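You operate a simulated robot arm through the tools that you are given. There is no shell and no other tool.

You run a simulated robot arm. Do the job below in one go: nothing can be reset, and whatever is moved stays where it is left.

## Task
Scrub the dye crust under the drip grid off the fourth dyer's tray.
Fine: park the grid on the tank lid; pad and grid go back after. Set down upright: green scrub pad. What is to be rubbed or washed off counts as gone when no trace of it is left.
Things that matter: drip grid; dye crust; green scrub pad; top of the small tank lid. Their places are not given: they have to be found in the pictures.

It is judged by the outcome, as a careful person would: the job done as asked, and still so three seconds after it is handed in. It fails if anything else is knocked over, pushed out of place, dropped, spilled or broken. A push-on lid holds only when it is set on centred and level and pressed home; a screw cap is set on level and turned clockwise until tight.

## Robot
A 6-joint arm with a two-finger parallel gripper, fixed in place. Base frame: the origin is on the floor under the middle of its stand, x ahead of it, y to its left, z up. Readings come in m, rad, newtons and seconds.
With the tool pointing down near the work surface it reaches from about 0.36 to 0.76 m from the base axis. Its first joint turns from -1.152 to 1.152 rad. Payload 2.45 kg.
The tool frame sits at the grasp point between the pads (the TCP): z along the fingers, y along the line on which they close. The tips reach 0.024 m beyond it. The gripper opens to 0.068 m. The fingers are 0.017 m wide and 0.01 m thick; the gripper's body (0.04 by 0.07 m) begins 0.041 m behind the TCP.
Orientation is that of the tool frame in the base frame, as [roll, pitch, yaw] about the fixed x, y, z axes, in that order (R = Rz(yaw) Ry(pitch) Rx(roll)). With the fingers straight down and closing along the base's y, the tool's x points along the base's -x, its y along +y and its z along -z.

## Interface
- The arm moves only by the tool servo_tool. Its argument "commands" is a list of rows, each a list of 7 numbers: the closure, from 0 (fully open) to 1 (shut), then the shift along the base's x, y, z in m, then the turn, a rotation vector about the base's x, y, z in rad. In form: [[jaw, x, y, z, rx, ry, rz], ...]. A call has 1 to 20 rows; each row shifts and turns the commanded pose from where the row before left it. Rows are played at 5 a second. More than 0.05 m and 0.15 rad between two rows, or a gripper value outside its range, and nothing of the call is played. A pose out of reach is approached as far as the arm can. The call stops where the force on the tool passes 40 N (or 10 N more than at its start, if that is more) or the arm is blocked; 0.2 s more then pass. Each finger travels about 0.108 m/s and halts on what it meets, pressing with about 44 N; the grip force reading is that of the motor and also rises with nothing between the fingers. The clock runs only during rows and for 0.2 s after the last one: add rows that do not move to give the fingers time. The reply holds the time, the measured pose of the TCP, the force on the tool along the base axes, the opening and the grip force, in the units named above and with some noise, with the torque about the TCP (base axes, N m) and any sound that the robot's microphone picked up.
- Cameras (640 x 400 px; columns grow to the right, rows downward): "scene" is fixed at [0.1823, 0.4304, 1.4632]; the picture's right is [-0.56, -0.83, 0.00], its down [-0.47, 0.32, -0.82] and it looks along [0.68, -0.46, -0.57] (base axes); focal length 263 px, centre (320, 200). "wrist" rides on the gripper at [0.084, 0.011, -0.075] in the tool frame; the picture's right is [-0.13, 0.99, 0.00], its down [-0.60, -0.08, -0.79] and it looks along [-0.79, -0.10, 0.61] (tool axes); focal length 251 px, centre (320, 200).
- get_image(camera): a new picture of that camera. It takes no simulated time.
- point_at(camera, pixels): for up to 12 pixels [column, row] of the newest picture of that camera ("zoom" is the newest enlarged one), the place [x, y, z] in the base frame of the surface seen there, good to about 0.002 m. It takes no simulated time.
- enlarge(camera, box): a new picture of the part [left, top, right, bottom] of that camera's present view, enlarged. It takes no simulated time.
- finish_job(): hands the job in; it is judged then, once.

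Leave the gripper open and the arm clear of the work at the hand-in unless told otherwise.

The tools are called after "Call:" as a command line: name --pt "numbers of a row" for each row, then --argument value for the rest, lists and objects as JSON in quotes. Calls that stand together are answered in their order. servo_tool: Moves the arm, as the interface text tells. Its arguments: {"type":"object","properties":{"commands":{"type":"array"}},"required":["commands"]} The other tools are called the same way: get_image (camera) takes a picture; point_at (camera, pixels) gives the place of the surface under pixels of a picture; enlarge (camera, box) takes an enlarged picture of a part of a camera's view; finish_job () hands the job in.

At the start:

```text
t: 0.0
position: [0.4456, 0.0965, 1.2826]
orientation: [3.141, -0.002, 3.141]
wrist_force: [0.2, -0.3, 0.6]
ft_torque: [-0.02, 0.04, 0.0]
width: 0.0679
grasp_force: 0.0
```

scene: 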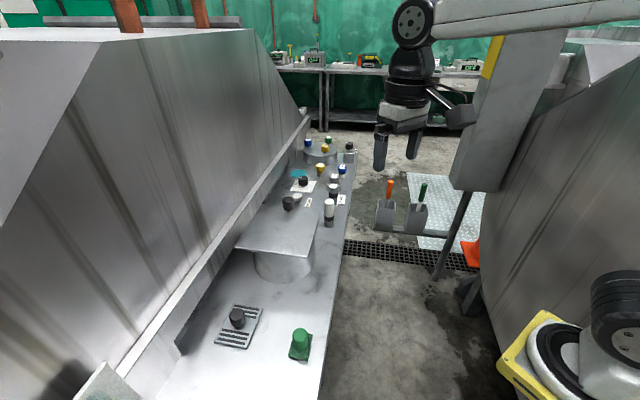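
wrist: 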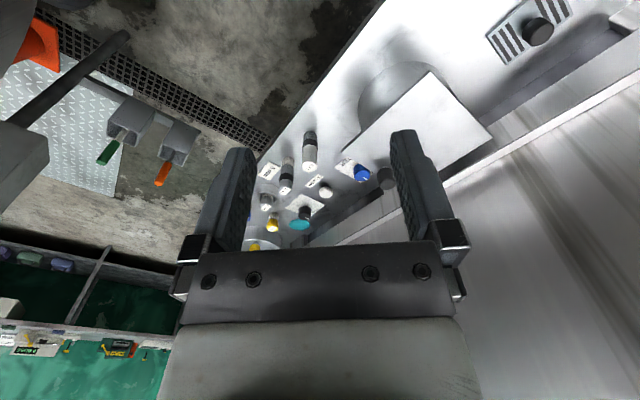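

The scene picture shows a grid with a dark knob near (238,322), a green pad near (300,343) and a tank lid around (280,235). I'll enlarge those areas before doing anything.

Call:
enlarge --camera "scene" --box '[180, 270, 340, 370]'

Call:
enlarge --camera "scene" --box '[220, 120, 380, 300]'

```text
4.00 times, centred on (260, 320) of scene
```

zoom: 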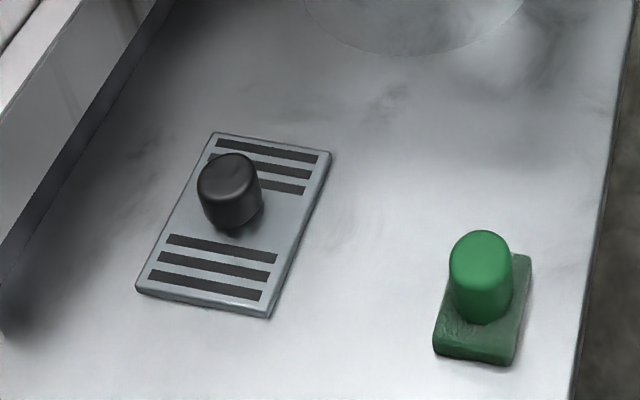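

```text
2.22 times, centred on (300, 210) of scene
```

zoom: 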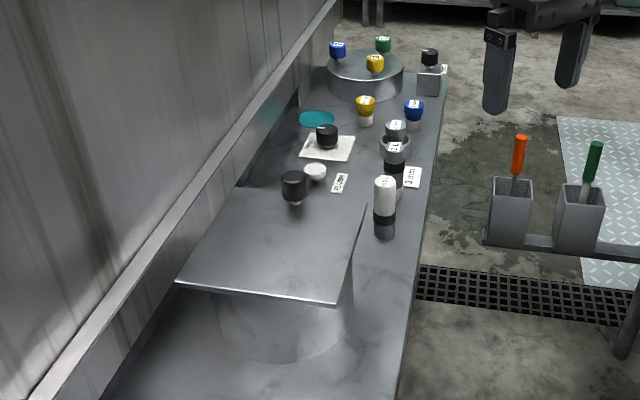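

The knob grid and pad are clear. I'll read off their 3D places from the scene picture: grid corners and knob, pad corners and handle, lid corners.

Call:
enlarge --camera "scene" --box '[200, 290, 280, 360]'

Call:
point_at --camera "scene" --pixels '[[234, 304], [262, 308], [247, 348], [215, 342], [237, 314], [238, 325], [299, 334], [300, 345], [311, 336], [307, 360], [289, 356], [270, 340]]'

Call:
point_at --camera "scene" --pixels '[[270, 192], [309, 210], [304, 253], [238, 245], [280, 230], [260, 240], [290, 215], [285, 270], [300, 300], [292, 200], [327, 205], [340, 170]]'

```text
5.71 times, centred on (240, 325) of scene
```

zoom: 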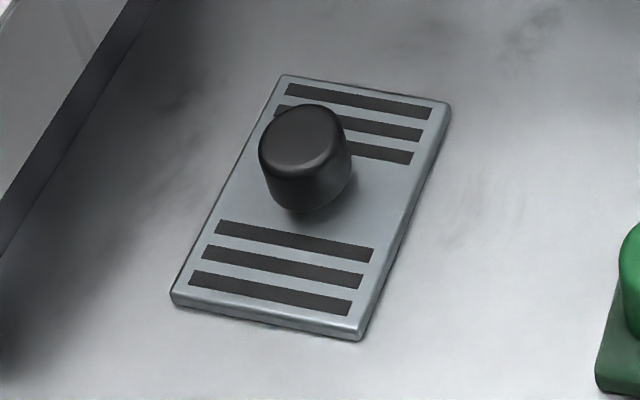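

```text
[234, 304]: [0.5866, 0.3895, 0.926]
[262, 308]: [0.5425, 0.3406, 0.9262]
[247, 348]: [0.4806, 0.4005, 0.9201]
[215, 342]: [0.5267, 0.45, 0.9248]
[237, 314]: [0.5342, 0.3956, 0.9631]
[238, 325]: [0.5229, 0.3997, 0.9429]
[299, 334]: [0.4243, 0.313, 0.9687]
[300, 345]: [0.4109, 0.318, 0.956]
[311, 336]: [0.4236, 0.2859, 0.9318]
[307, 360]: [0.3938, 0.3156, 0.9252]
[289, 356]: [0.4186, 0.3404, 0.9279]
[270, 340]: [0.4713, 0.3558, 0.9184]
```

```text
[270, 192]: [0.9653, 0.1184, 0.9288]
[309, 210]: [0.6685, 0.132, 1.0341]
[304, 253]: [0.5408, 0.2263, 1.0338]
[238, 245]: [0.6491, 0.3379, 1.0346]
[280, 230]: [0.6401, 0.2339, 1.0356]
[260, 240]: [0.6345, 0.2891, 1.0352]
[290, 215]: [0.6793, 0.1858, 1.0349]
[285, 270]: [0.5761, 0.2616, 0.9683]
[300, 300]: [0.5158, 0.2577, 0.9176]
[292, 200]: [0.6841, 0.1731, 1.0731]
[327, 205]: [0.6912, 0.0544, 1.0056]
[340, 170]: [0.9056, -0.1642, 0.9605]
```

Bench top reads z≈0.918, grid top 0.926, knob top ≈0.963, lid top ≈1.035. Next I'll look closely at the lid and the objects on or near it, and at the wall beside the grid.

Call:
enlarge --camera "scene" --box '[230, 170, 350, 260]'

Call:
point_at --camera "scene" --pixels '[[288, 200], [288, 209], [180, 350], [200, 320], [200, 300], [230, 270], [170, 330], [150, 340], [260, 215], [330, 222], [215, 360], [320, 370]]'

Call:
enlarge --camera "wrist" --box '[340, 0, 640, 200]'

```text
4.44 times, centred on (290, 215) of scene
```

zoom: 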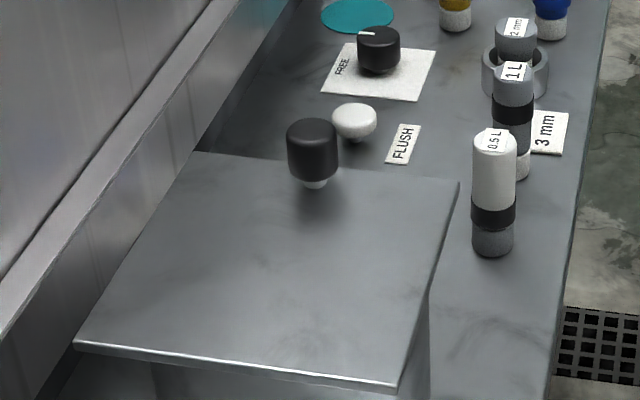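

```text
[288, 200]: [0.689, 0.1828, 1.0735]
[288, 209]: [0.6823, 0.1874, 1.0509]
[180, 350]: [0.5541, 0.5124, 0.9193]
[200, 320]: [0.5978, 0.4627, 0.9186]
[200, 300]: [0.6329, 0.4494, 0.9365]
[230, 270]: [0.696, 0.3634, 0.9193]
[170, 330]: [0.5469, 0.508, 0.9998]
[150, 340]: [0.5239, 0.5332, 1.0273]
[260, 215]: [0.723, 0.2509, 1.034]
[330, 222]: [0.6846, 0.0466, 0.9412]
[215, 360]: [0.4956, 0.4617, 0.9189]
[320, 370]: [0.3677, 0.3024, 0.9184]
```

```text
2.00 times, centred on (490, 100) of wrist
```

zoom: 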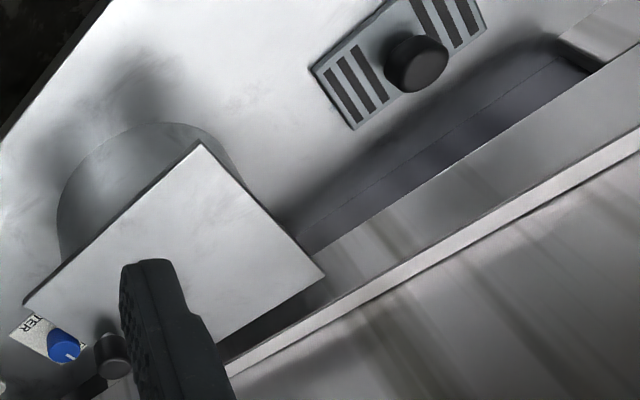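

The lid has a dark knob on it at about (288,204), which I must stay clear of. I had misread two lid corners, so I'll ask again at (321,211), (262,204), (307,257) and (235,247), along with wall heights and the nearby objects.

Call:
point_at --camera "scene" --pixels '[[319, 212], [263, 206], [305, 256], [238, 247], [288, 203], [289, 211], [330, 210], [390, 190], [422, 190], [410, 220], [250, 130], [130, 270]]'

Call:
point_at --camera "scene" --pixels '[[60, 300], [100, 150], [200, 200], [130, 345], [110, 370], [190, 290], [235, 235], [90, 395], [255, 270], [280, 282], [312, 262], [335, 300]]'

```text
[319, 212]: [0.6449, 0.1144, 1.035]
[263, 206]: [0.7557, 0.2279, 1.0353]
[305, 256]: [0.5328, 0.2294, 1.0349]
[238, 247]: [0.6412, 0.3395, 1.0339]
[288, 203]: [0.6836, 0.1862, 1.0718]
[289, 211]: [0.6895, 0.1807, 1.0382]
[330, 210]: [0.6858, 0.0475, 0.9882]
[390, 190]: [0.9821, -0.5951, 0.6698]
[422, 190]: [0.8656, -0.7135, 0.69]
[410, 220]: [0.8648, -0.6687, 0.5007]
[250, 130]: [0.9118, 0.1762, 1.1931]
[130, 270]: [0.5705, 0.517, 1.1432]
```

```text
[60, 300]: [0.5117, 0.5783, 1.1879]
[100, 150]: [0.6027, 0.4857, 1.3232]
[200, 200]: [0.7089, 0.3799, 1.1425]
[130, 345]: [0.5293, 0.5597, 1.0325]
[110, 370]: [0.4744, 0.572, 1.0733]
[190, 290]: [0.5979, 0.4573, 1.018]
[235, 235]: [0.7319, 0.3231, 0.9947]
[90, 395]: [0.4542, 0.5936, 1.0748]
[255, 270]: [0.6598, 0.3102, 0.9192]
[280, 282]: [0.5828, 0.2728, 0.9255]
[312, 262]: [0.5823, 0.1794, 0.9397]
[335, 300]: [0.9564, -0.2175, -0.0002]
```

The lid is about 0.157 m square, centred near (0.644,0.228), with edges at 45° and its knob near (0.687,0.183). The grid centre and knob are near (0.534,0.395), and the pad handle is near (0.422,0.313). I'll move with open jaws to above the grid knob at z≈1.10 and look with the wrist camera.

Call:
servo_tool --pt "0 0.011 0.0373 -0.0228 0 0 0" --pt "0 0.011 0.0373 -0.0228 0 0 0" --pt "0 0.011 0.0373 -0.0228 0 0 0" --pt "0 0.011 0.0373 -0.0228 0 0 0" --pt "0 0.011 0.0373 -0.0228 0 0 0" --pt "0 0.011 0.0373 -0.0228 0 0 0" --pt "0 0.011 0.0373 -0.0228 0 0 0" --pt "0 0.011 0.0373 -0.0228 0 0 0" --pt "0 0 0 0 0 0 0"

Call:
get_image --camera "wrist"

Call:
get_image --camera "scene"

```text
t: 2.0
position: [0.5332, 0.3977, 1.0978]
orientation: [3.141, -0.001, 3.141]
wrist_force: [0.0, -0.2, -1.1]
ft_torque: [0.01, 0.02, 0.0]
width: 0.068
grasp_force: 0.0
```

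```text
taken
```

wrist: 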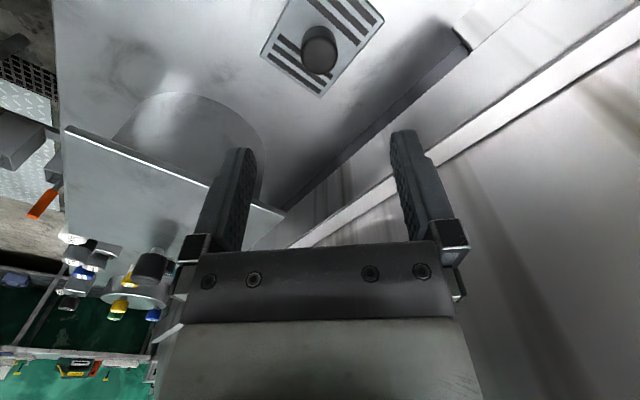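

```text
taken
```

scene: 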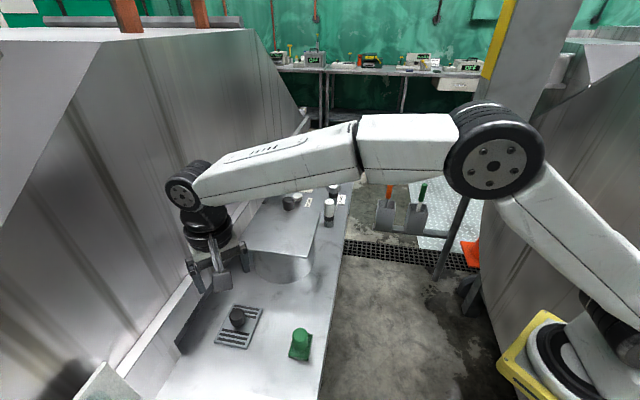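

The wrist picture is upside down, so up in the picture is lower in space. The grid knob shows at (320,48) and the way down looks clear. I'll read off the grid and knob points in this closer view.

Call:
point_at --camera "wrist" --pixels '[[318, 35], [320, 60], [306, 48], [335, 48], [285, 5], [262, 55], [320, 93], [382, 18], [300, 80], [350, 60], [340, 25], [290, 50]]'

Call:
enlarge --camera "wrist" --box '[240, 0, 400, 100]'

```text
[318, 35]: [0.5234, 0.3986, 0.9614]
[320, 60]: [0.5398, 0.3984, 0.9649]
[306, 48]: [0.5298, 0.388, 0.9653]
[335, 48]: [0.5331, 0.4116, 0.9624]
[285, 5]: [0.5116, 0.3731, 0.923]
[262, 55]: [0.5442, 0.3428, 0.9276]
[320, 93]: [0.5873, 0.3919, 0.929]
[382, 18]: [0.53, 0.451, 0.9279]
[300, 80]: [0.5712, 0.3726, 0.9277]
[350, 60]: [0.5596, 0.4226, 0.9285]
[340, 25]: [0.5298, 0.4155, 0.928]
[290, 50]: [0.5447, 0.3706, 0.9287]
```

```text
4.00 times, centred on (320, 50) of wrist
```

zoom: 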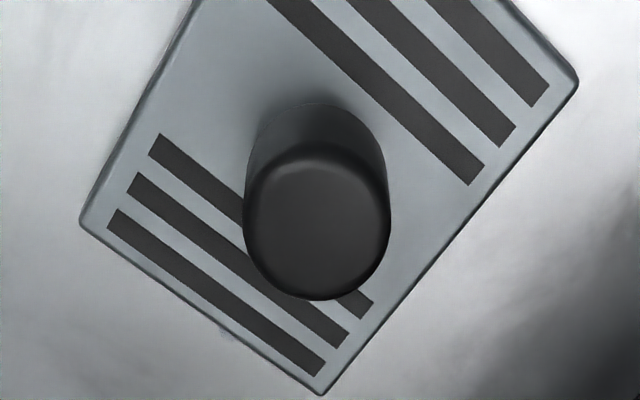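

The knob is about 0.03 m across, centred near (0.534,0.397) with its top at 0.964. I'll descend straight to TCP z≈0.985 with the jaws open and check.

Call:
servo_tool --pt "0 0 0 -0.03 0 0 0" --pt "0 0 0 -0.03 0 0 0" --pt "0 0 0 -0.03 0 0 0" --pt "0 0 0 -0.02 0 0 0" --pt "0 0 0 0 0 0 0" --pt "0 0 0 0 0 0 0"

Call:
get_image --camera "wrist"

Call:
enlarge --camera "scene" --box '[160, 220, 340, 370]'

```text
t: 3.4
position: [0.5336, 0.3957, 0.9888]
orientation: [-3.141, -0.002, 3.139]
wrist_force: [-0.9, 0.7, 1.1]
ft_torque: [-0.03, -0.03, -0.01]
width: 0.068
grasp_force: 0.1
```

```text
taken
```

wrist: 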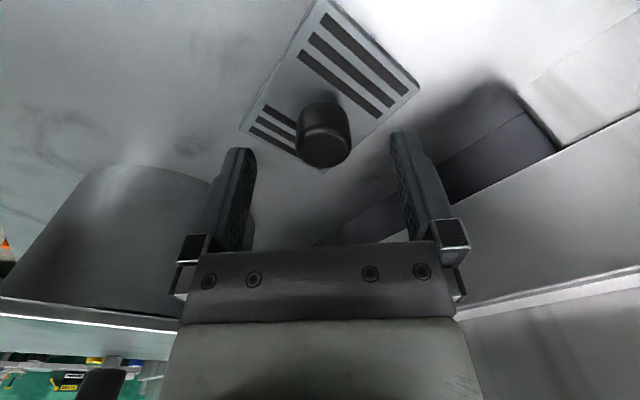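

```text
2.67 times, centred on (250, 295) of scene
```

zoom: 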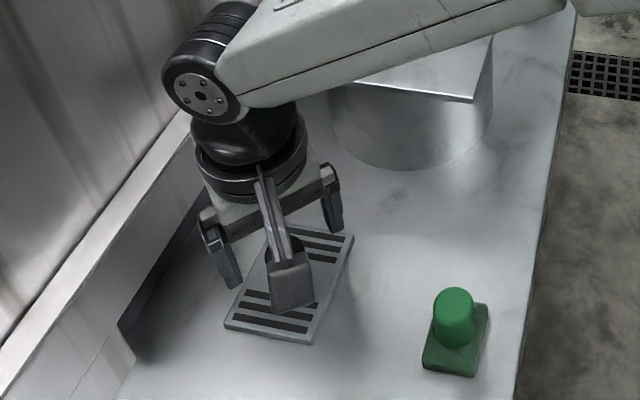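

The knob at (323,135) sits midway between the fingertips. I'll lower to TCP z≈0.956, which puts the tips at 0.932, just above the grid top, and then close.

Call:
servo_tool --pt "0 0 0.001 -0.015 0 0 0" --pt "0 0 0 -0.012 0 0 0" --pt "0 0 0 -0.006 0 0 0" --pt "0 0 0 0 0 0 0" --pt "0 0 0 0 0 0 0"

Call:
get_image --camera "wrist"

```text
t: 4.6
position: [0.5324, 0.3948, 0.9566]
orientation: [-3.141, -0.001, 3.14]
wrist_force: [-0.4, -1.5, 1.0]
ft_torque: [0.01, 0.0, -0.01]
width: 0.068
grasp_force: 0.1
```

```text
taken
```

wrist: 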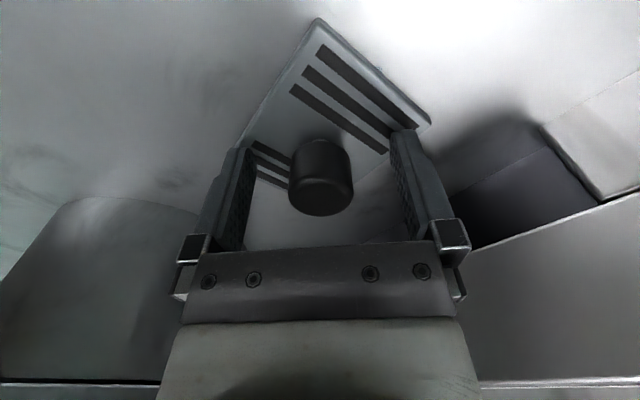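

The fingers straddle the knob at (320,178) at the right height and nothing is being touched. Now I'll close on the knob and wait for the fingers to settle.

Call:
servo_tool --pt "0.3 0 0 0 0 0 0" --pt "0.5 0 0 0 0 0 0" --pt "0.7 0 0 0 0 0 0" --pt "1 0 0 0 0 0 0" --pt "1 0 0 0 0 0 0" --pt "1 0 0 0 0 0 0"

Call:
get_image --camera "wrist"

```text
t: 6.0
position: [0.5317, 0.3964, 0.957]
orientation: [3.141, -0.002, 3.139]
wrist_force: [0.2, -0.6, 0.9]
ft_torque: [-0.1, 0.04, -0.08]
width: 0.0287
grasp_force: 43.1
```

```text
taken
```

wrist: 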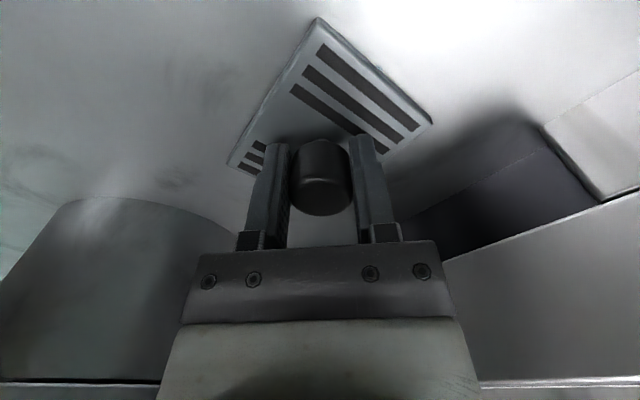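

The knob is gripped (width 0.0287, force 43 N). I'll lift straight up slowly by 0.03 m and check the grid hangs level.

Call:
servo_tool --pt "1 0 0 0.005 0 0 0" --pt "1 0 0 0.01 0 0 0" --pt "1 0 0 0.015 0 0 0" --pt "1 0 0 0 0 0 0"

Call:
get_image --camera "wrist"

Call:
enlarge --camera "scene" --box '[160, 220, 340, 370]'

```text
t: 7.0
position: [0.5329, 0.397, 0.987]
orientation: [3.14, -0.001, 3.14]
wrist_force: [-1.2, 0.0, 4.1]
ft_torque: [-0.02, 0.0, -0.01]
width: 0.0
grasp_force: 23.9
```

```text
taken
```

wrist: 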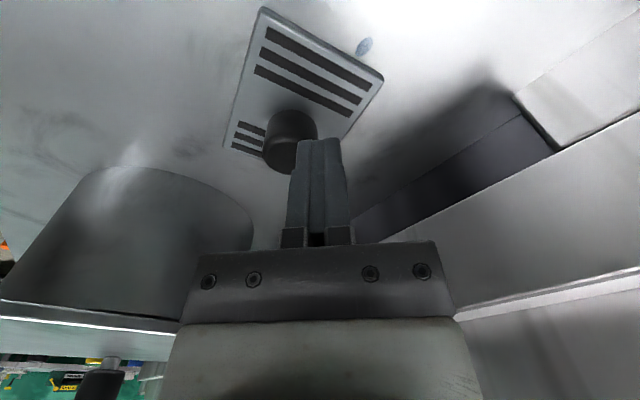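

```text
2.67 times, centred on (250, 295) of scene
```

zoom: 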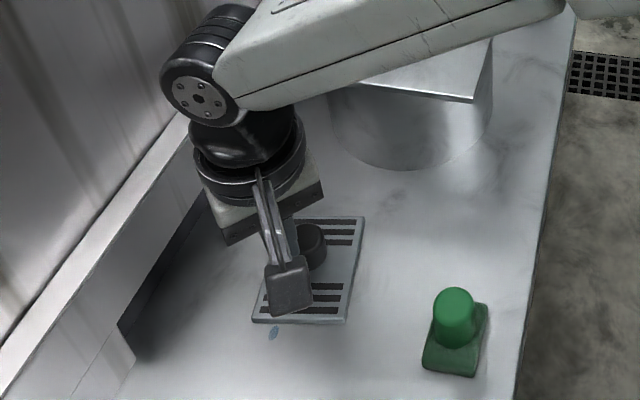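

The knob slipped out while lifting: width reads 0.0 and the grid sits on the bench, shifted and turned a little. Part of the blue crust now shows at wrist (365,47). I'll raise clear before opening, so the fingers don't push the knob, and then look again.

Call:
servo_tool --pt "1 0 0 0.02 0 0 0" --pt "1 0 0 0.03 0 0 0" --pt "1 0 0 0.03 0 0 0" --pt "0 0 0 0 0 0 0" --pt "0 0 0 0 0 0 0" --pt "0 0 0 0 0 0 0"

Call:
get_image --camera "wrist"

Call:
enlarge --camera "scene" --box '[190, 280, 290, 360]'

```text
t: 8.4
position: [0.5333, 0.3947, 1.066]
orientation: [-3.141, -0.002, 3.14]
wrist_force: [-0.1, -0.3, 0.1]
ft_torque: [0.0, 0.02, 0.02]
width: 0.0683
grasp_force: 0.1
```

```text
taken
```

wrist: 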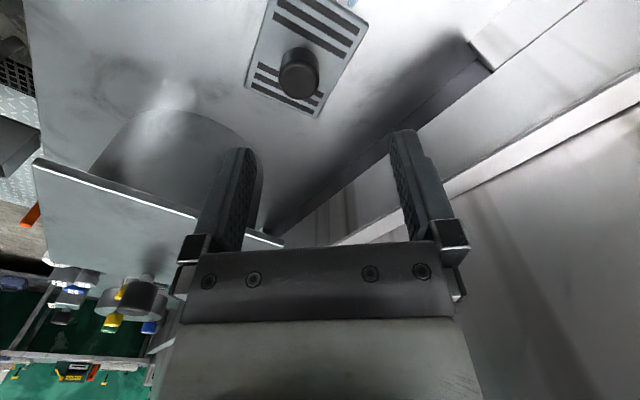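

```text
5.00 times, centred on (240, 320) of scene
```

zoom: 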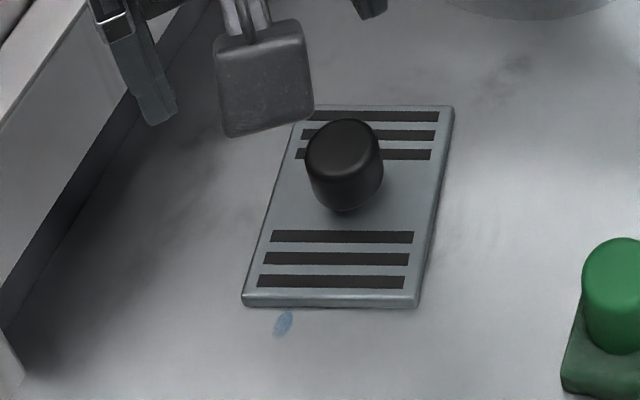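

The gripper is clear and open. I'll read off the grid's new place, its knob and the blue spot, using the zoom and wrist pictures.

Call:
point_at --camera "zoom" --pixels '[[450, 108], [417, 303], [245, 298], [343, 138], [345, 125], [345, 190], [283, 323], [278, 335], [290, 312], [312, 165], [378, 165], [345, 160]]'

Call:
point_at --camera "wrist" --pixels '[[247, 85], [319, 117], [367, 22], [298, 82], [298, 70], [298, 95], [288, 82], [310, 82], [298, 60], [350, 2], [284, 80], [316, 80]]'

Call:
enlarge --camera "wrist" --box '[230, 0, 390, 120]'

```text
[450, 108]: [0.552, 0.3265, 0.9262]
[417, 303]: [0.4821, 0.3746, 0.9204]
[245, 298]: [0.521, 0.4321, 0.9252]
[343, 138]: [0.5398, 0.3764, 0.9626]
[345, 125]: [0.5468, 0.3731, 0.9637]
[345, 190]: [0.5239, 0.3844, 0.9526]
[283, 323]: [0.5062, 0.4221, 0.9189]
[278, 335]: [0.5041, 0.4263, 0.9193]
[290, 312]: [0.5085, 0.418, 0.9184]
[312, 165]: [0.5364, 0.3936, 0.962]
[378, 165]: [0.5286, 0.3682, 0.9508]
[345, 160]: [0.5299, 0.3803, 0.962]
```

```text
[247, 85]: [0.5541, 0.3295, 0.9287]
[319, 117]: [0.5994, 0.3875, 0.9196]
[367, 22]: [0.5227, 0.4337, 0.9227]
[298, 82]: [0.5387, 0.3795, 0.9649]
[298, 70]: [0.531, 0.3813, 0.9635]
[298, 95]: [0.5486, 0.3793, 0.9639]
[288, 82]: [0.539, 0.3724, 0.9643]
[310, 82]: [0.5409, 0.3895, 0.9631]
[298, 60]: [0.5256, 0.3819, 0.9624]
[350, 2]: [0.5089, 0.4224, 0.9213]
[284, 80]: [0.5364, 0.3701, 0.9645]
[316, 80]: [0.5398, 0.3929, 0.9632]
```

```text
3.33 times, centred on (310, 60) of wrist
```

zoom: 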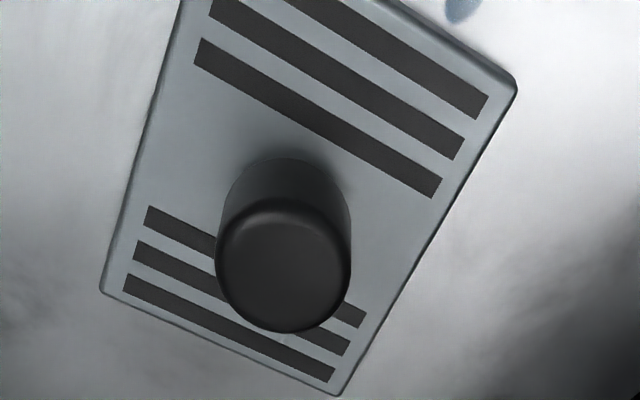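

The grid now centres near (0.538,0.380), turned about 10°. My earlier grip was roughly 4 mm short of the knob centre in x, which may explain the slip. I'll line up on the new knob centre and descend to z≈0.985 for a centring check.

Call:
servo_tool --pt "0 0.0045 -0.016 -0.02 0 0 0" --pt "0 0 0 -0.03 0 0 0" --pt "0 0 0 -0.03 0 0 0" --pt "0 0 0 0 0 0 0" --pt "0 0 0 0 0 0 0"

Call:
get_image --camera "wrist"

Call:
enlarge --camera "wrist" --box '[220, 60, 420, 200]'

```text
t: 9.6
position: [0.5374, 0.381, 0.9861]
orientation: [3.141, -0.001, 3.141]
wrist_force: [-0.2, -0.2, 0.8]
ft_torque: [0.01, 0.0, 0.01]
width: 0.0679
grasp_force: 0.0
```

```text
taken
```

wrist: 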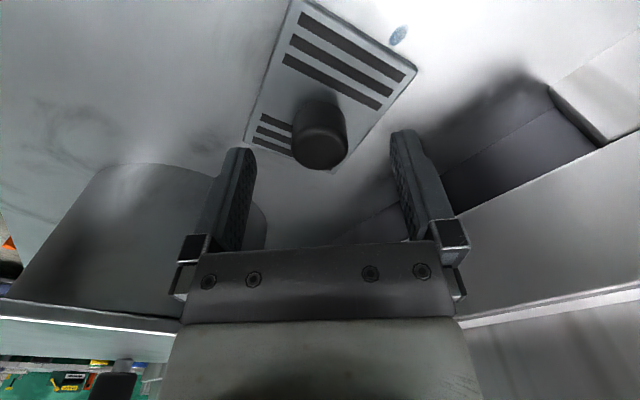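

```text
2.86 times, centred on (320, 130) of wrist
```

zoom: 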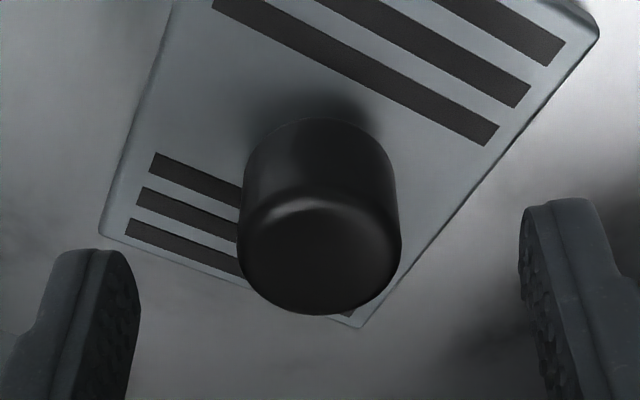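

The knob centre computes to about (0.5385,0.380), within 1 mm of the TCP. I'll lower to z≈0.954 and close fully, giving the fingers time to settle.

Call:
servo_tool --pt "0 0.001 0 -0.015 0 0 0" --pt "0 0 0 -0.012 0 0 0" --pt "0 0 0 -0.005 0 0 0" --pt "0 0 0 0 0 0 0" --pt "0.3 0 0 0 0 0 0" --pt "0.5 0 0 0 0 0 0" --pt "0.7 0 0 0 0 0 0" --pt "1 0 0 0 0 0 0" --pt "1 0 0 0 0 0 0" --pt "1 0 0 0 0 0 0"

Call:
get_image --camera "wrist"

```text
t: 11.8
position: [0.539, 0.379, 0.9543]
orientation: [-3.14, -0.001, 3.14]
wrist_force: [-0.1, -0.1, 0.5]
ft_torque: [0.05, -0.03, 0.0]
width: 0.028
grasp_force: 41.9
```

```text
taken
```

wrist: 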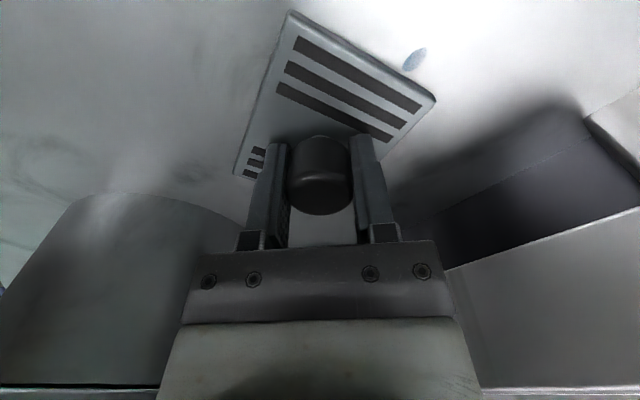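

The grip is well centred now: width 0.028, 42 N, almost no torque. I'll lift only 4 mm, slowly, to read the load and check the grip holds.

Call:
servo_tool --pt "1 0 0 0.001 0 0 0" --pt "1 0 0 0.001 0 0 0" --pt "1 0 0 0.001 0 0 0" --pt "1 0 0 0.001 0 0 0"

Call:
enlarge --camera "wrist" --box '[220, 0, 460, 220]'

```text
t: 12.8
position: [0.5378, 0.3797, 0.9585]
orientation: [-3.141, -0.001, 3.141]
wrist_force: [-0.8, 0.9, -2.0]
ft_torque: [-0.03, 0.05, 0.05]
width: 0.0279
grasp_force: 42.7
```

```text
1.82 times, centred on (340, 110) of wrist
```

zoom: 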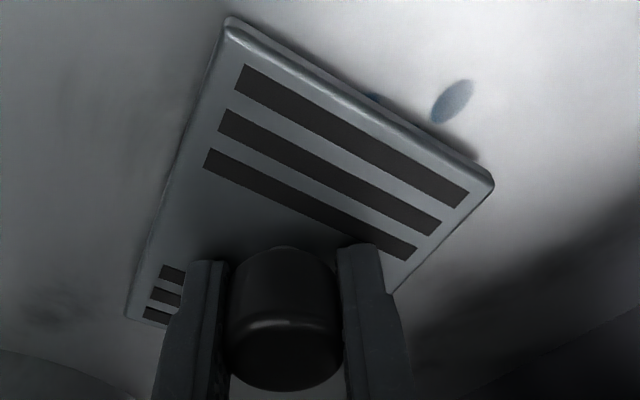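

The grid appears to be rising: a shadow gap shows beneath it and the load is about 2 N with the width steady. I'll keep lifting gently to 20 mm and check again.

Call:
servo_tool --pt "1 0 0 0.002 0 0 0" --pt "1 0 0 0.003 0 0 0" --pt "1 0 0 0.003 0 0 0" --pt "1 0 0 0.004 0 0 0" --pt "1 0 0 0.004 0 0 0" --pt "1 0 0 0 0 0 0"

Call:
get_image --camera "wrist"

Call:
enlarge --camera "scene" --box '[190, 270, 290, 360]'

```text
t: 14.2
position: [0.5378, 0.3785, 0.9739]
orientation: [3.141, -0.001, 3.141]
wrist_force: [0.3, -0.7, -0.7]
ft_torque: [0.0, -0.02, -0.02]
width: 0.0282
grasp_force: 42.3
```

```text
taken
```

wrist: 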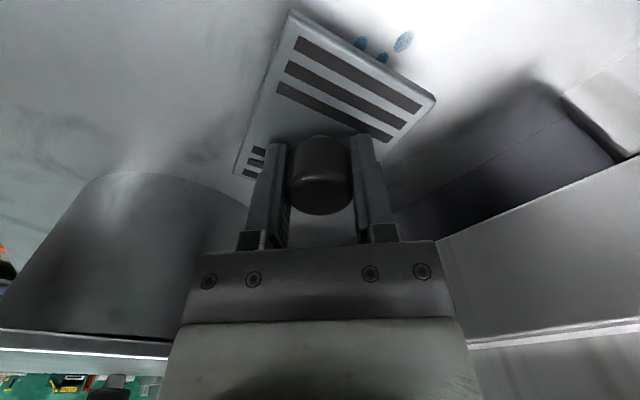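

```text
4.44 times, centred on (240, 315) of scene
```

zoom: 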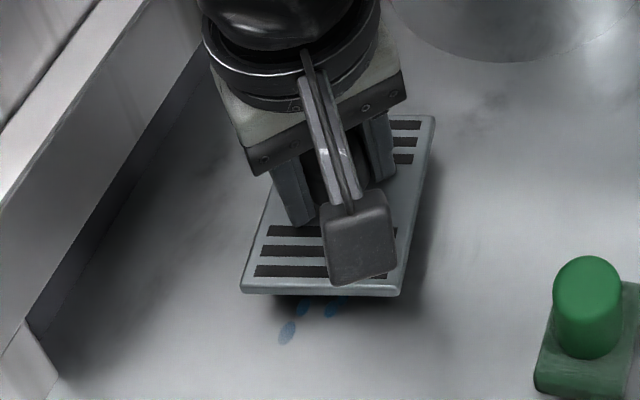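

The grid is held level and more blue spots show below it. I'll lift to z≈1.125, above the lid knob, in 15 mm steps.

Call:
servo_tool --pt "1 0 0 0.01 0 0 0" --pt "1 0 0 0.015 0 0 0" --pt "1 0 0 0.015 0 0 0" --pt "1 0 0 0.015 0 0 0" --pt "1 0 0 0.015 0 0 0" --pt "1 0 0 0.015 0 0 0" --pt "1 0 0 0.015 0 0 0" --pt "1 0 0 0.015 0 0 0" --pt "1 0 0 0.015 0 0 0" --pt "1 0 0 0.015 0 0 0" --pt "1 0 0 0.006 0 0 0" --pt "1 0 0 0 0 0 0"

Call:
get_image --camera "wrist"

Call:
get_image --camera "scene"

```text
t: 16.8
position: [0.5382, 0.3796, 1.1271]
orientation: [3.137, -0.003, 3.14]
wrist_force: [-0.1, -0.5, -0.6]
ft_torque: [0.0, 0.0, -0.01]
width: 0.0278
grasp_force: 42.7
```

```text
taken
```

wrist: 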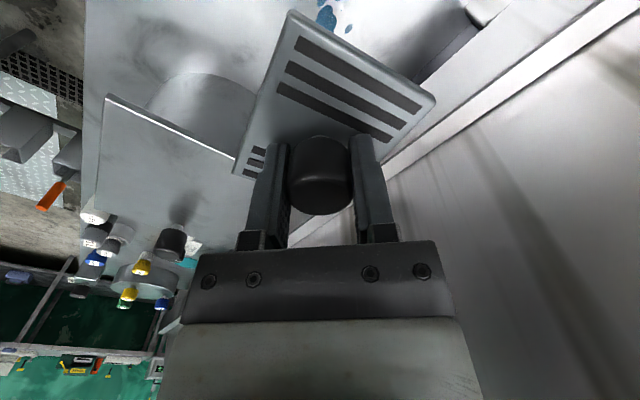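

```text
taken
```

scene: 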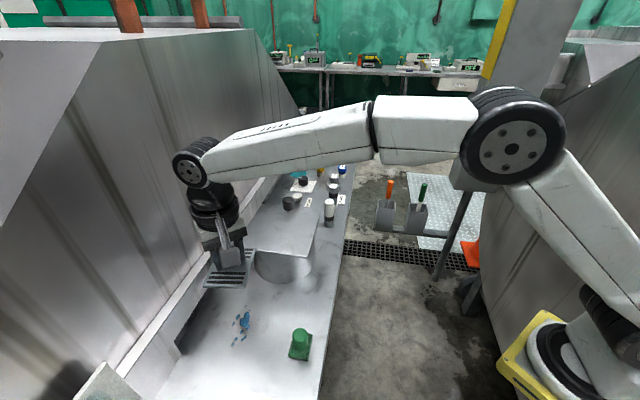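

The crust shows in the scene at about (242,325). I'll carry the grid over the lid to about (0.626,0.2455), turning it back about 10° on the way.

Call:
servo_tool --pt "1 0.0088 -0.0134 0 0 0 -0.0176" --pt "1 0.0088 -0.0134 0 0 0 -0.0176" --pt "1 0.0088 -0.0134 0 0 0 -0.0176" --pt "1 0.0088 -0.0134 0 0 0 -0.0176" --pt "1 0.0088 -0.0134 0 0 0 -0.0176" --pt "1 0.0088 -0.0134 0 0 0 -0.0176" --pt "1 0.0088 -0.0134 0 0 0 -0.0176" --pt "1 0.0088 -0.0134 0 0 0 -0.0176" --pt "1 0.0088 -0.0134 0 0 0 -0.0176" --pt "1 0.0088 -0.0134 0 0 0 -0.0176" --pt "1 0 0 0 0 0 0" --pt "1 0 0 0 0 0 0"

Call:
get_image --camera "wrist"

Call:
enlarge --camera "scene" --box '[200, 160, 360, 290]'

Call:
enlarge --camera "scene" --box '[200, 290, 280, 360]'

```text
t: 19.4
position: [0.6258, 0.244, 1.1255]
orientation: [-3.141, -0.001, 2.965]
wrist_force: [-0.4, -0.7, -1.0]
ft_torque: [-0.01, 0.03, 0.01]
width: 0.0277
grasp_force: 42.3
```

```text
taken
```

wrist: 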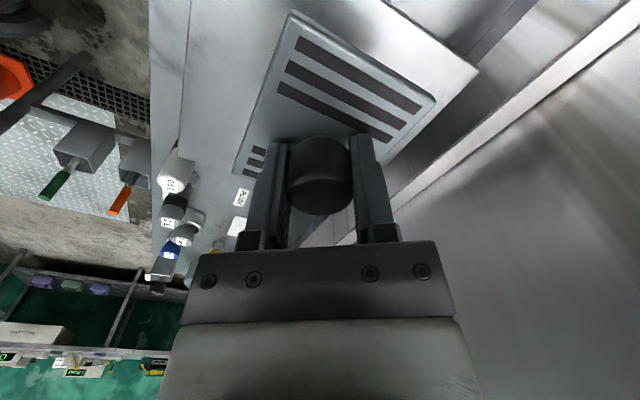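

```text
3.08 times, centred on (280, 225) of scene
```

zoom: 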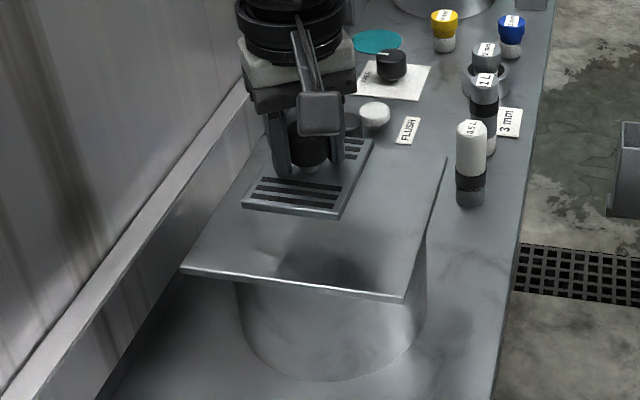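

```text
5.71 times, centred on (240, 325) of scene
```

zoom: 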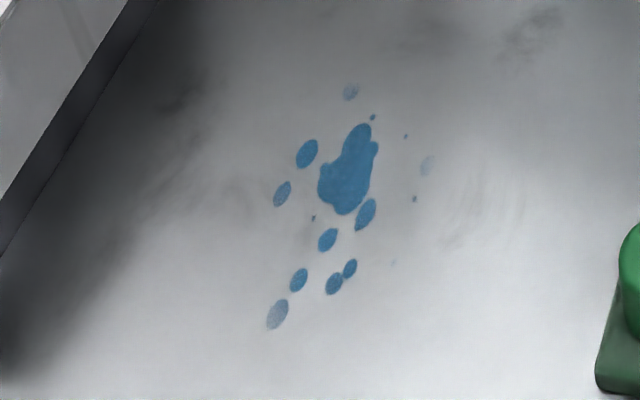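

The crust is fully visible: a main blob, several spots, and faint traces at zoom (350,92), (427,165) and (393,262). I'll record their places now.

Call:
point_at --camera "zoom" --pixels '[[350, 92], [373, 117], [405, 136], [427, 165], [414, 198], [393, 262], [350, 267], [278, 314], [299, 280], [283, 194], [307, 153], [345, 180]]'

Call:
enlarge --camera "scene" --box '[220, 300, 270, 350]'

```text
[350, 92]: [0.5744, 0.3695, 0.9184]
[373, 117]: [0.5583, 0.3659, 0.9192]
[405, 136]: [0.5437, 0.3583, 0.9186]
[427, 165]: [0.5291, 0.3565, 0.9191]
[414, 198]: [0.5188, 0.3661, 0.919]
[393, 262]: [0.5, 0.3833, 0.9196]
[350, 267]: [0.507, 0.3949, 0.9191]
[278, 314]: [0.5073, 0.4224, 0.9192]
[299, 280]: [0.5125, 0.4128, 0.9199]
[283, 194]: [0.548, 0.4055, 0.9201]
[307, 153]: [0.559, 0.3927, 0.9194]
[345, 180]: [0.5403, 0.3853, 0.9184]
```

```text
8.00 times, centred on (245, 325) of scene
```

zoom: 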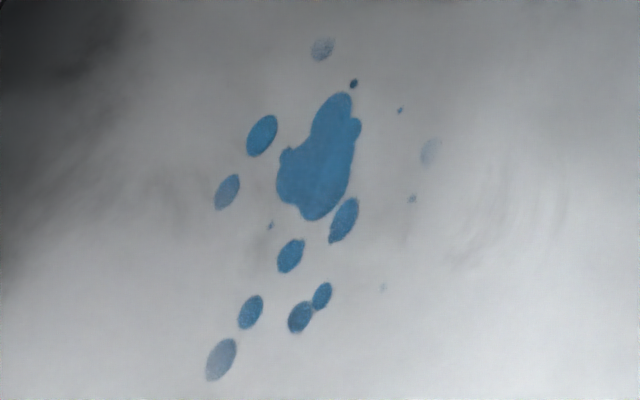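

Now I'll lower the grid over the lid: 0.046 m down first, then check, leaving about 8 mm.

Call:
servo_tool --pt "1 0 0 -0.01 0 0 0" --pt "1 0 0 -0.012 0 0 0" --pt "1 0 0 -0.012 0 0 0" --pt "1 0 0 -0.008 0 0 0" --pt "1 0 0 -0.004 0 0 0" --pt "1 0 0 0 0 0 0"

Call:
get_image --camera "wrist"

Call:
enlarge --camera "scene" --box '[220, 170, 340, 270]'

```text
t: 20.8
position: [0.6263, 0.2447, 1.0792]
orientation: [3.141, 0.0, 2.963]
wrist_force: [-0.2, -0.2, -0.7]
ft_torque: [-0.01, -0.01, 0.0]
width: 0.0283
grasp_force: 42.5
```

```text
taken
```

wrist: 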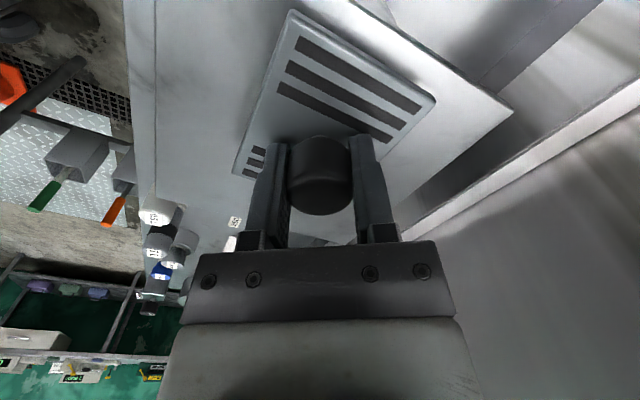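

```text
4.00 times, centred on (280, 220) of scene
```

zoom: 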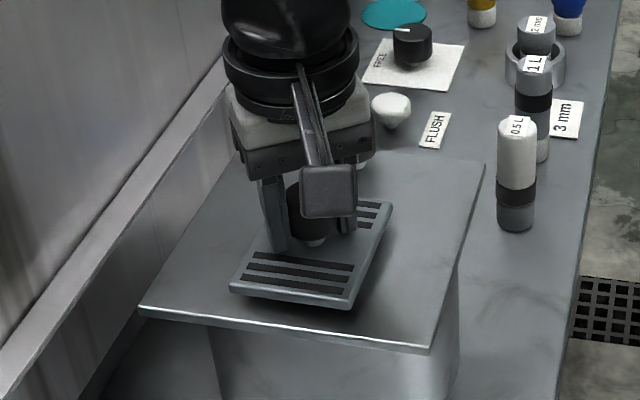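

The lid is clear under the grid and the lid knob is out of the way. I'll lower in 1–2 mm steps until contact shows in the force.

Call:
servo_tool --pt "1 0 0 -0.002 0 0 0" --pt "1 0 0 -0.002 0 0 0" --pt "1 0 0 -0.001 0 0 0" --pt "1 0 0 -0.001 0 0 0" --pt "1 0 0 0 0 0 0"

```text
t: 22.0
position: [0.6271, 0.2458, 1.0745]
orientation: [-3.141, -0.001, 2.964]
wrist_force: [0.1, -0.5, -0.2]
ft_torque: [0.0, 0.01, 0.01]
width: 0.028
grasp_force: 42.5
```

No contact yet (force −0.2 N). I'll continue down in 1 mm steps.

Call:
servo_tool --pt "1 0 0 -0.001 0 0 0" --pt "1 0 0 -0.001 0 0 0" --pt "1 0 0 0 0 0 0"

Call:
enlarge --camera "scene" --box '[230, 200, 330, 260]'

```text
t: 22.8
position: [0.6274, 0.2454, 1.0716]
orientation: [3.141, -0.002, 2.964]
wrist_force: [-0.2, 0.7, -1.5]
ft_torque: [0.0, -0.01, 0.0]
width: 0.0277
grasp_force: 42.5
```

```text
6.40 times, centred on (280, 230) of scene
```

zoom: 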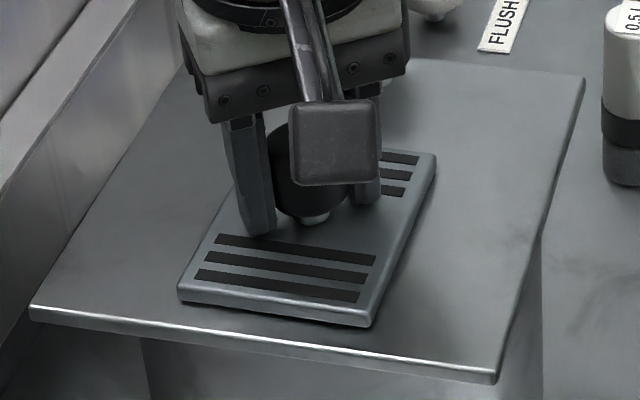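

It's very close to the lid now, with a thin shadow line left. I'll keep lowering in 0.7 mm steps.

Call:
servo_tool --pt "1 0 0 -0.0007 0 0 0" --pt "1 0 0 -0.0007 0 0 0" --pt "1 0 0 0 0 0 0"

Call:
enlarge --camera "scene" --box '[230, 200, 330, 260]'

```text
t: 23.6
position: [0.627, 0.2454, 1.0707]
orientation: [3.14, 0.002, 2.962]
wrist_force: [0.2, 0.4, 1.8]
ft_torque: [-0.06, 0.06, -0.01]
width: 0.0281
grasp_force: 42.5
```

```text
6.40 times, centred on (280, 230) of scene
```

zoom: 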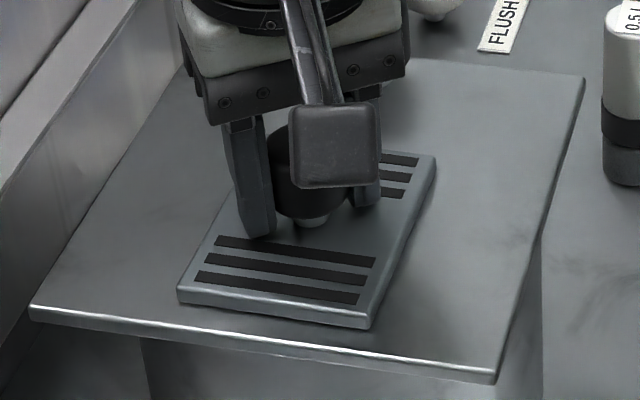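

The force went from −1.5 to +1.8 N, so the grid has touched the lid. I'll press 0.5 mm more, then open the fingers gradually and wait.

Call:
servo_tool --pt "1 0 0 -0.0005 0 0 0" --pt "1 0 0 0 0 0 0" --pt "0.5 0 0 0 0 0 0" --pt "0.3 0 0 0 0 0 0" --pt "0 0 0 0 0 0 0" --pt "0 0 0 0 0 0 0"

Call:
enlarge --camera "scene" --box '[230, 180, 330, 260]'

Call:
get_image --camera "wrist"

```text
t: 25.0
position: [0.6261, 0.2458, 1.0705]
orientation: [3.14, -0.001, 2.964]
wrist_force: [-0.2, 0.1, 0.6]
ft_torque: [-0.01, -0.01, -0.04]
width: 0.0681
grasp_force: 0.1
```

```text
5.00 times, centred on (280, 220) of scene
```

zoom: 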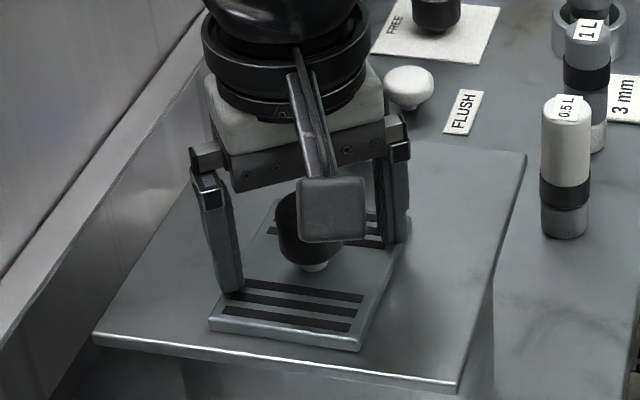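

```text
taken
```

wrist: 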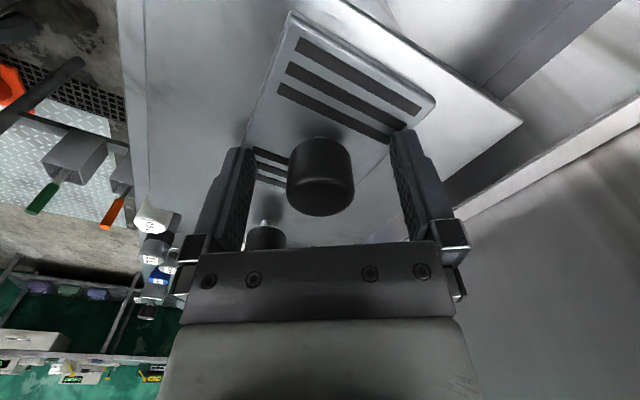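

The grid rests on the lid and is released (width 0.068). I'll rise straight up 0.07 m, then travel to above the green pad at about (0.422,0.313), turning the tool back by 0.176 rad.

Call:
servo_tool --pt "0 0 0 0.01 0 0 0" --pt "0 0 0 0.02 0 0 0" --pt "0 0 0 0.02 0 0 0" --pt "0 0 0 0.02 0 0 0" --pt "0 -0.0341 0.0112 0 0 0 0.0293" --pt "0 -0.0341 0.0112 0 0 0 0.0293" --pt "0 -0.0341 0.0112 0 0 0 0.0293" --pt "0 -0.0341 0.0112 0 0 0 0.0293" --pt "0 -0.0341 0.0112 0 0 0 0.0294" --pt "0 -0.0341 0.0112 0 0 0 0.0294" --pt "0 0 0 -0.03 0 0 0" --pt "0 0 0 -0.03 0 0 0" --pt "0 0 0 0 0 0 0" --pt "0 0 0 0 0 0 0"

Call:
get_image --camera "wrist"

Call:
get_image --camera "scene"

```text
t: 28.0
position: [0.4209, 0.3112, 1.0801]
orientation: [3.141, -0.001, 3.14]
wrist_force: [0.4, -0.1, 0.1]
ft_torque: [0.0, 0.01, 0.02]
width: 0.0684
grasp_force: 0.0
```

```text
taken
```

wrist: 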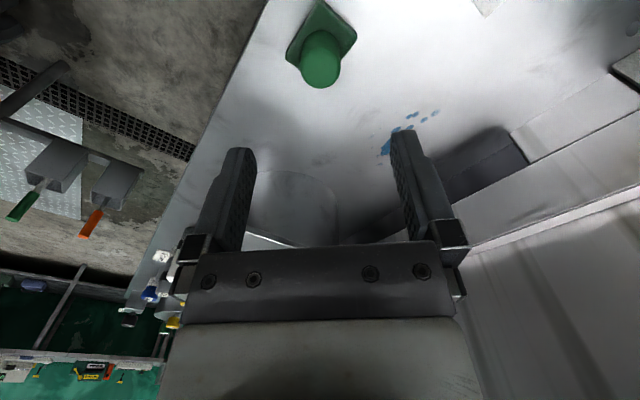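

```text
taken
```

scene: 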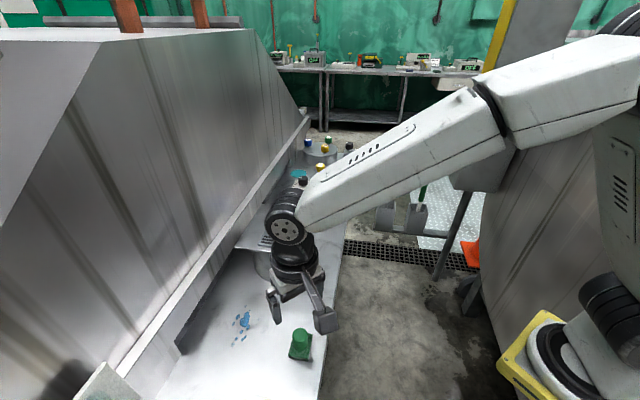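

The gripper is above the pad, whose handle top shows at wrist (321,70). I'll read off its points precisely.

Call:
enlarge --camera "wrist" --box '[260, 0, 380, 100]'

Call:
point_at --camera "wrist" --pixels '[[320, 50], [320, 60], [320, 70], [320, 80], [310, 68], [331, 68], [357, 40], [287, 55], [318, 3], [340, 62], [321, 85], [303, 65]]'

Call:
enlarge --camera "scene" --box '[270, 310, 340, 370]'

```text
4.00 times, centred on (320, 50) of wrist
```

zoom: 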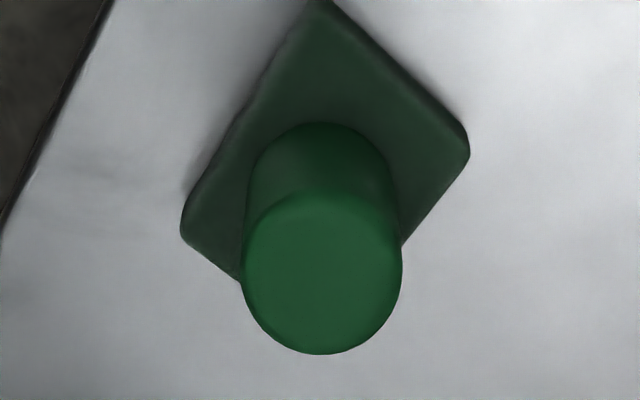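

```text
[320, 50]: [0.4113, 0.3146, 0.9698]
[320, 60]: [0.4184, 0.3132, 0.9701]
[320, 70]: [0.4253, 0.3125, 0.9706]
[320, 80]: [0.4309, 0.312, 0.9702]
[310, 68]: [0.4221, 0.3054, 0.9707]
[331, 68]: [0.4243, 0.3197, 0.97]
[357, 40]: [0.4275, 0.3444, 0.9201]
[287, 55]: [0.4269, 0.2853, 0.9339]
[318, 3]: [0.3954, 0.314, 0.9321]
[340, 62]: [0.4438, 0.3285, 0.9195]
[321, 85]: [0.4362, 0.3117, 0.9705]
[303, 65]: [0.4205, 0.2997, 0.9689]
```

```text
6.67 times, centred on (305, 340) of scene
```

zoom: 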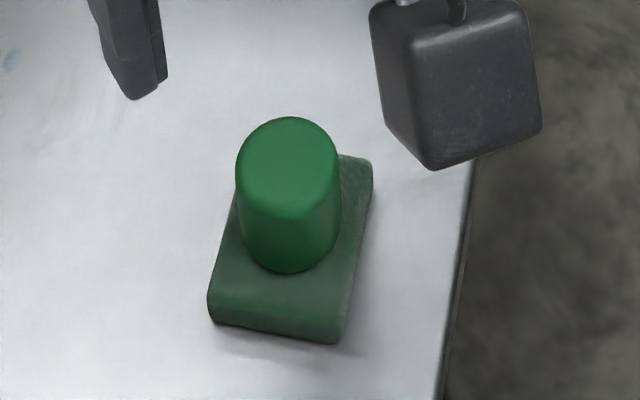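

The handle is about 0.029 m across, its top at 0.970, and it sits about 2 mm ahead of the TCP in x. The pad body top is at about 0.933. I'll shift +2 mm in x and descend to z≈0.990 for a check.

Call:
servo_tool --pt "0 0.002 0 -0.03 0 0 0" --pt "0 0 0 -0.03 0 0 0" --pt "0 0 0 -0.03 0 0 0" --pt "0 0 0 0 0 0 0" --pt "0 0 0 0 0 0 0"

Call:
get_image --camera "wrist"

Call:
enlarge --camera "wrist" --box '[220, 60, 420, 200]'

```text
t: 29.2
position: [0.4241, 0.3123, 0.9908]
orientation: [3.141, -0.002, 3.141]
wrist_force: [0.0, -0.5, -0.2]
ft_torque: [-0.02, 0.02, -0.04]
width: 0.0679
grasp_force: 0.1
```

```text
taken
```

wrist: 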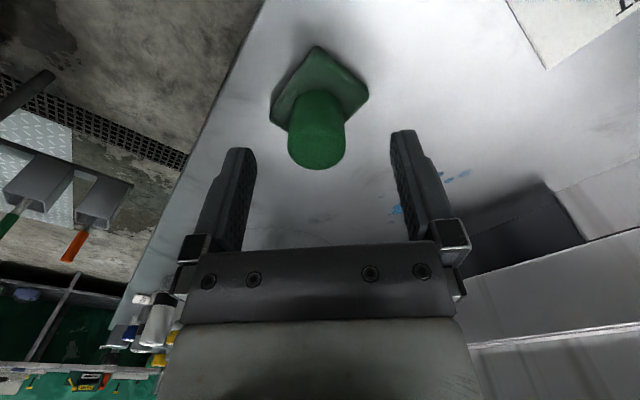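

```text
2.86 times, centred on (320, 130) of wrist
```

zoom: 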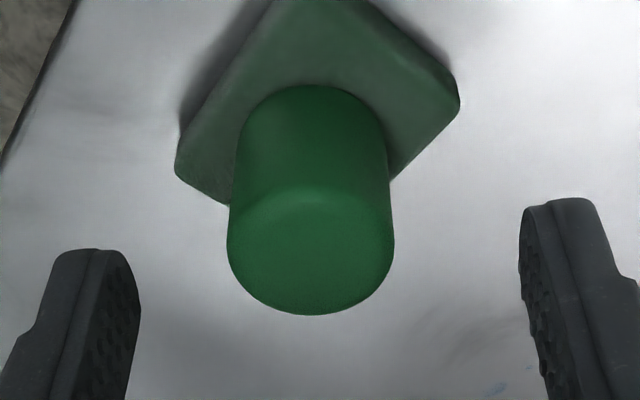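

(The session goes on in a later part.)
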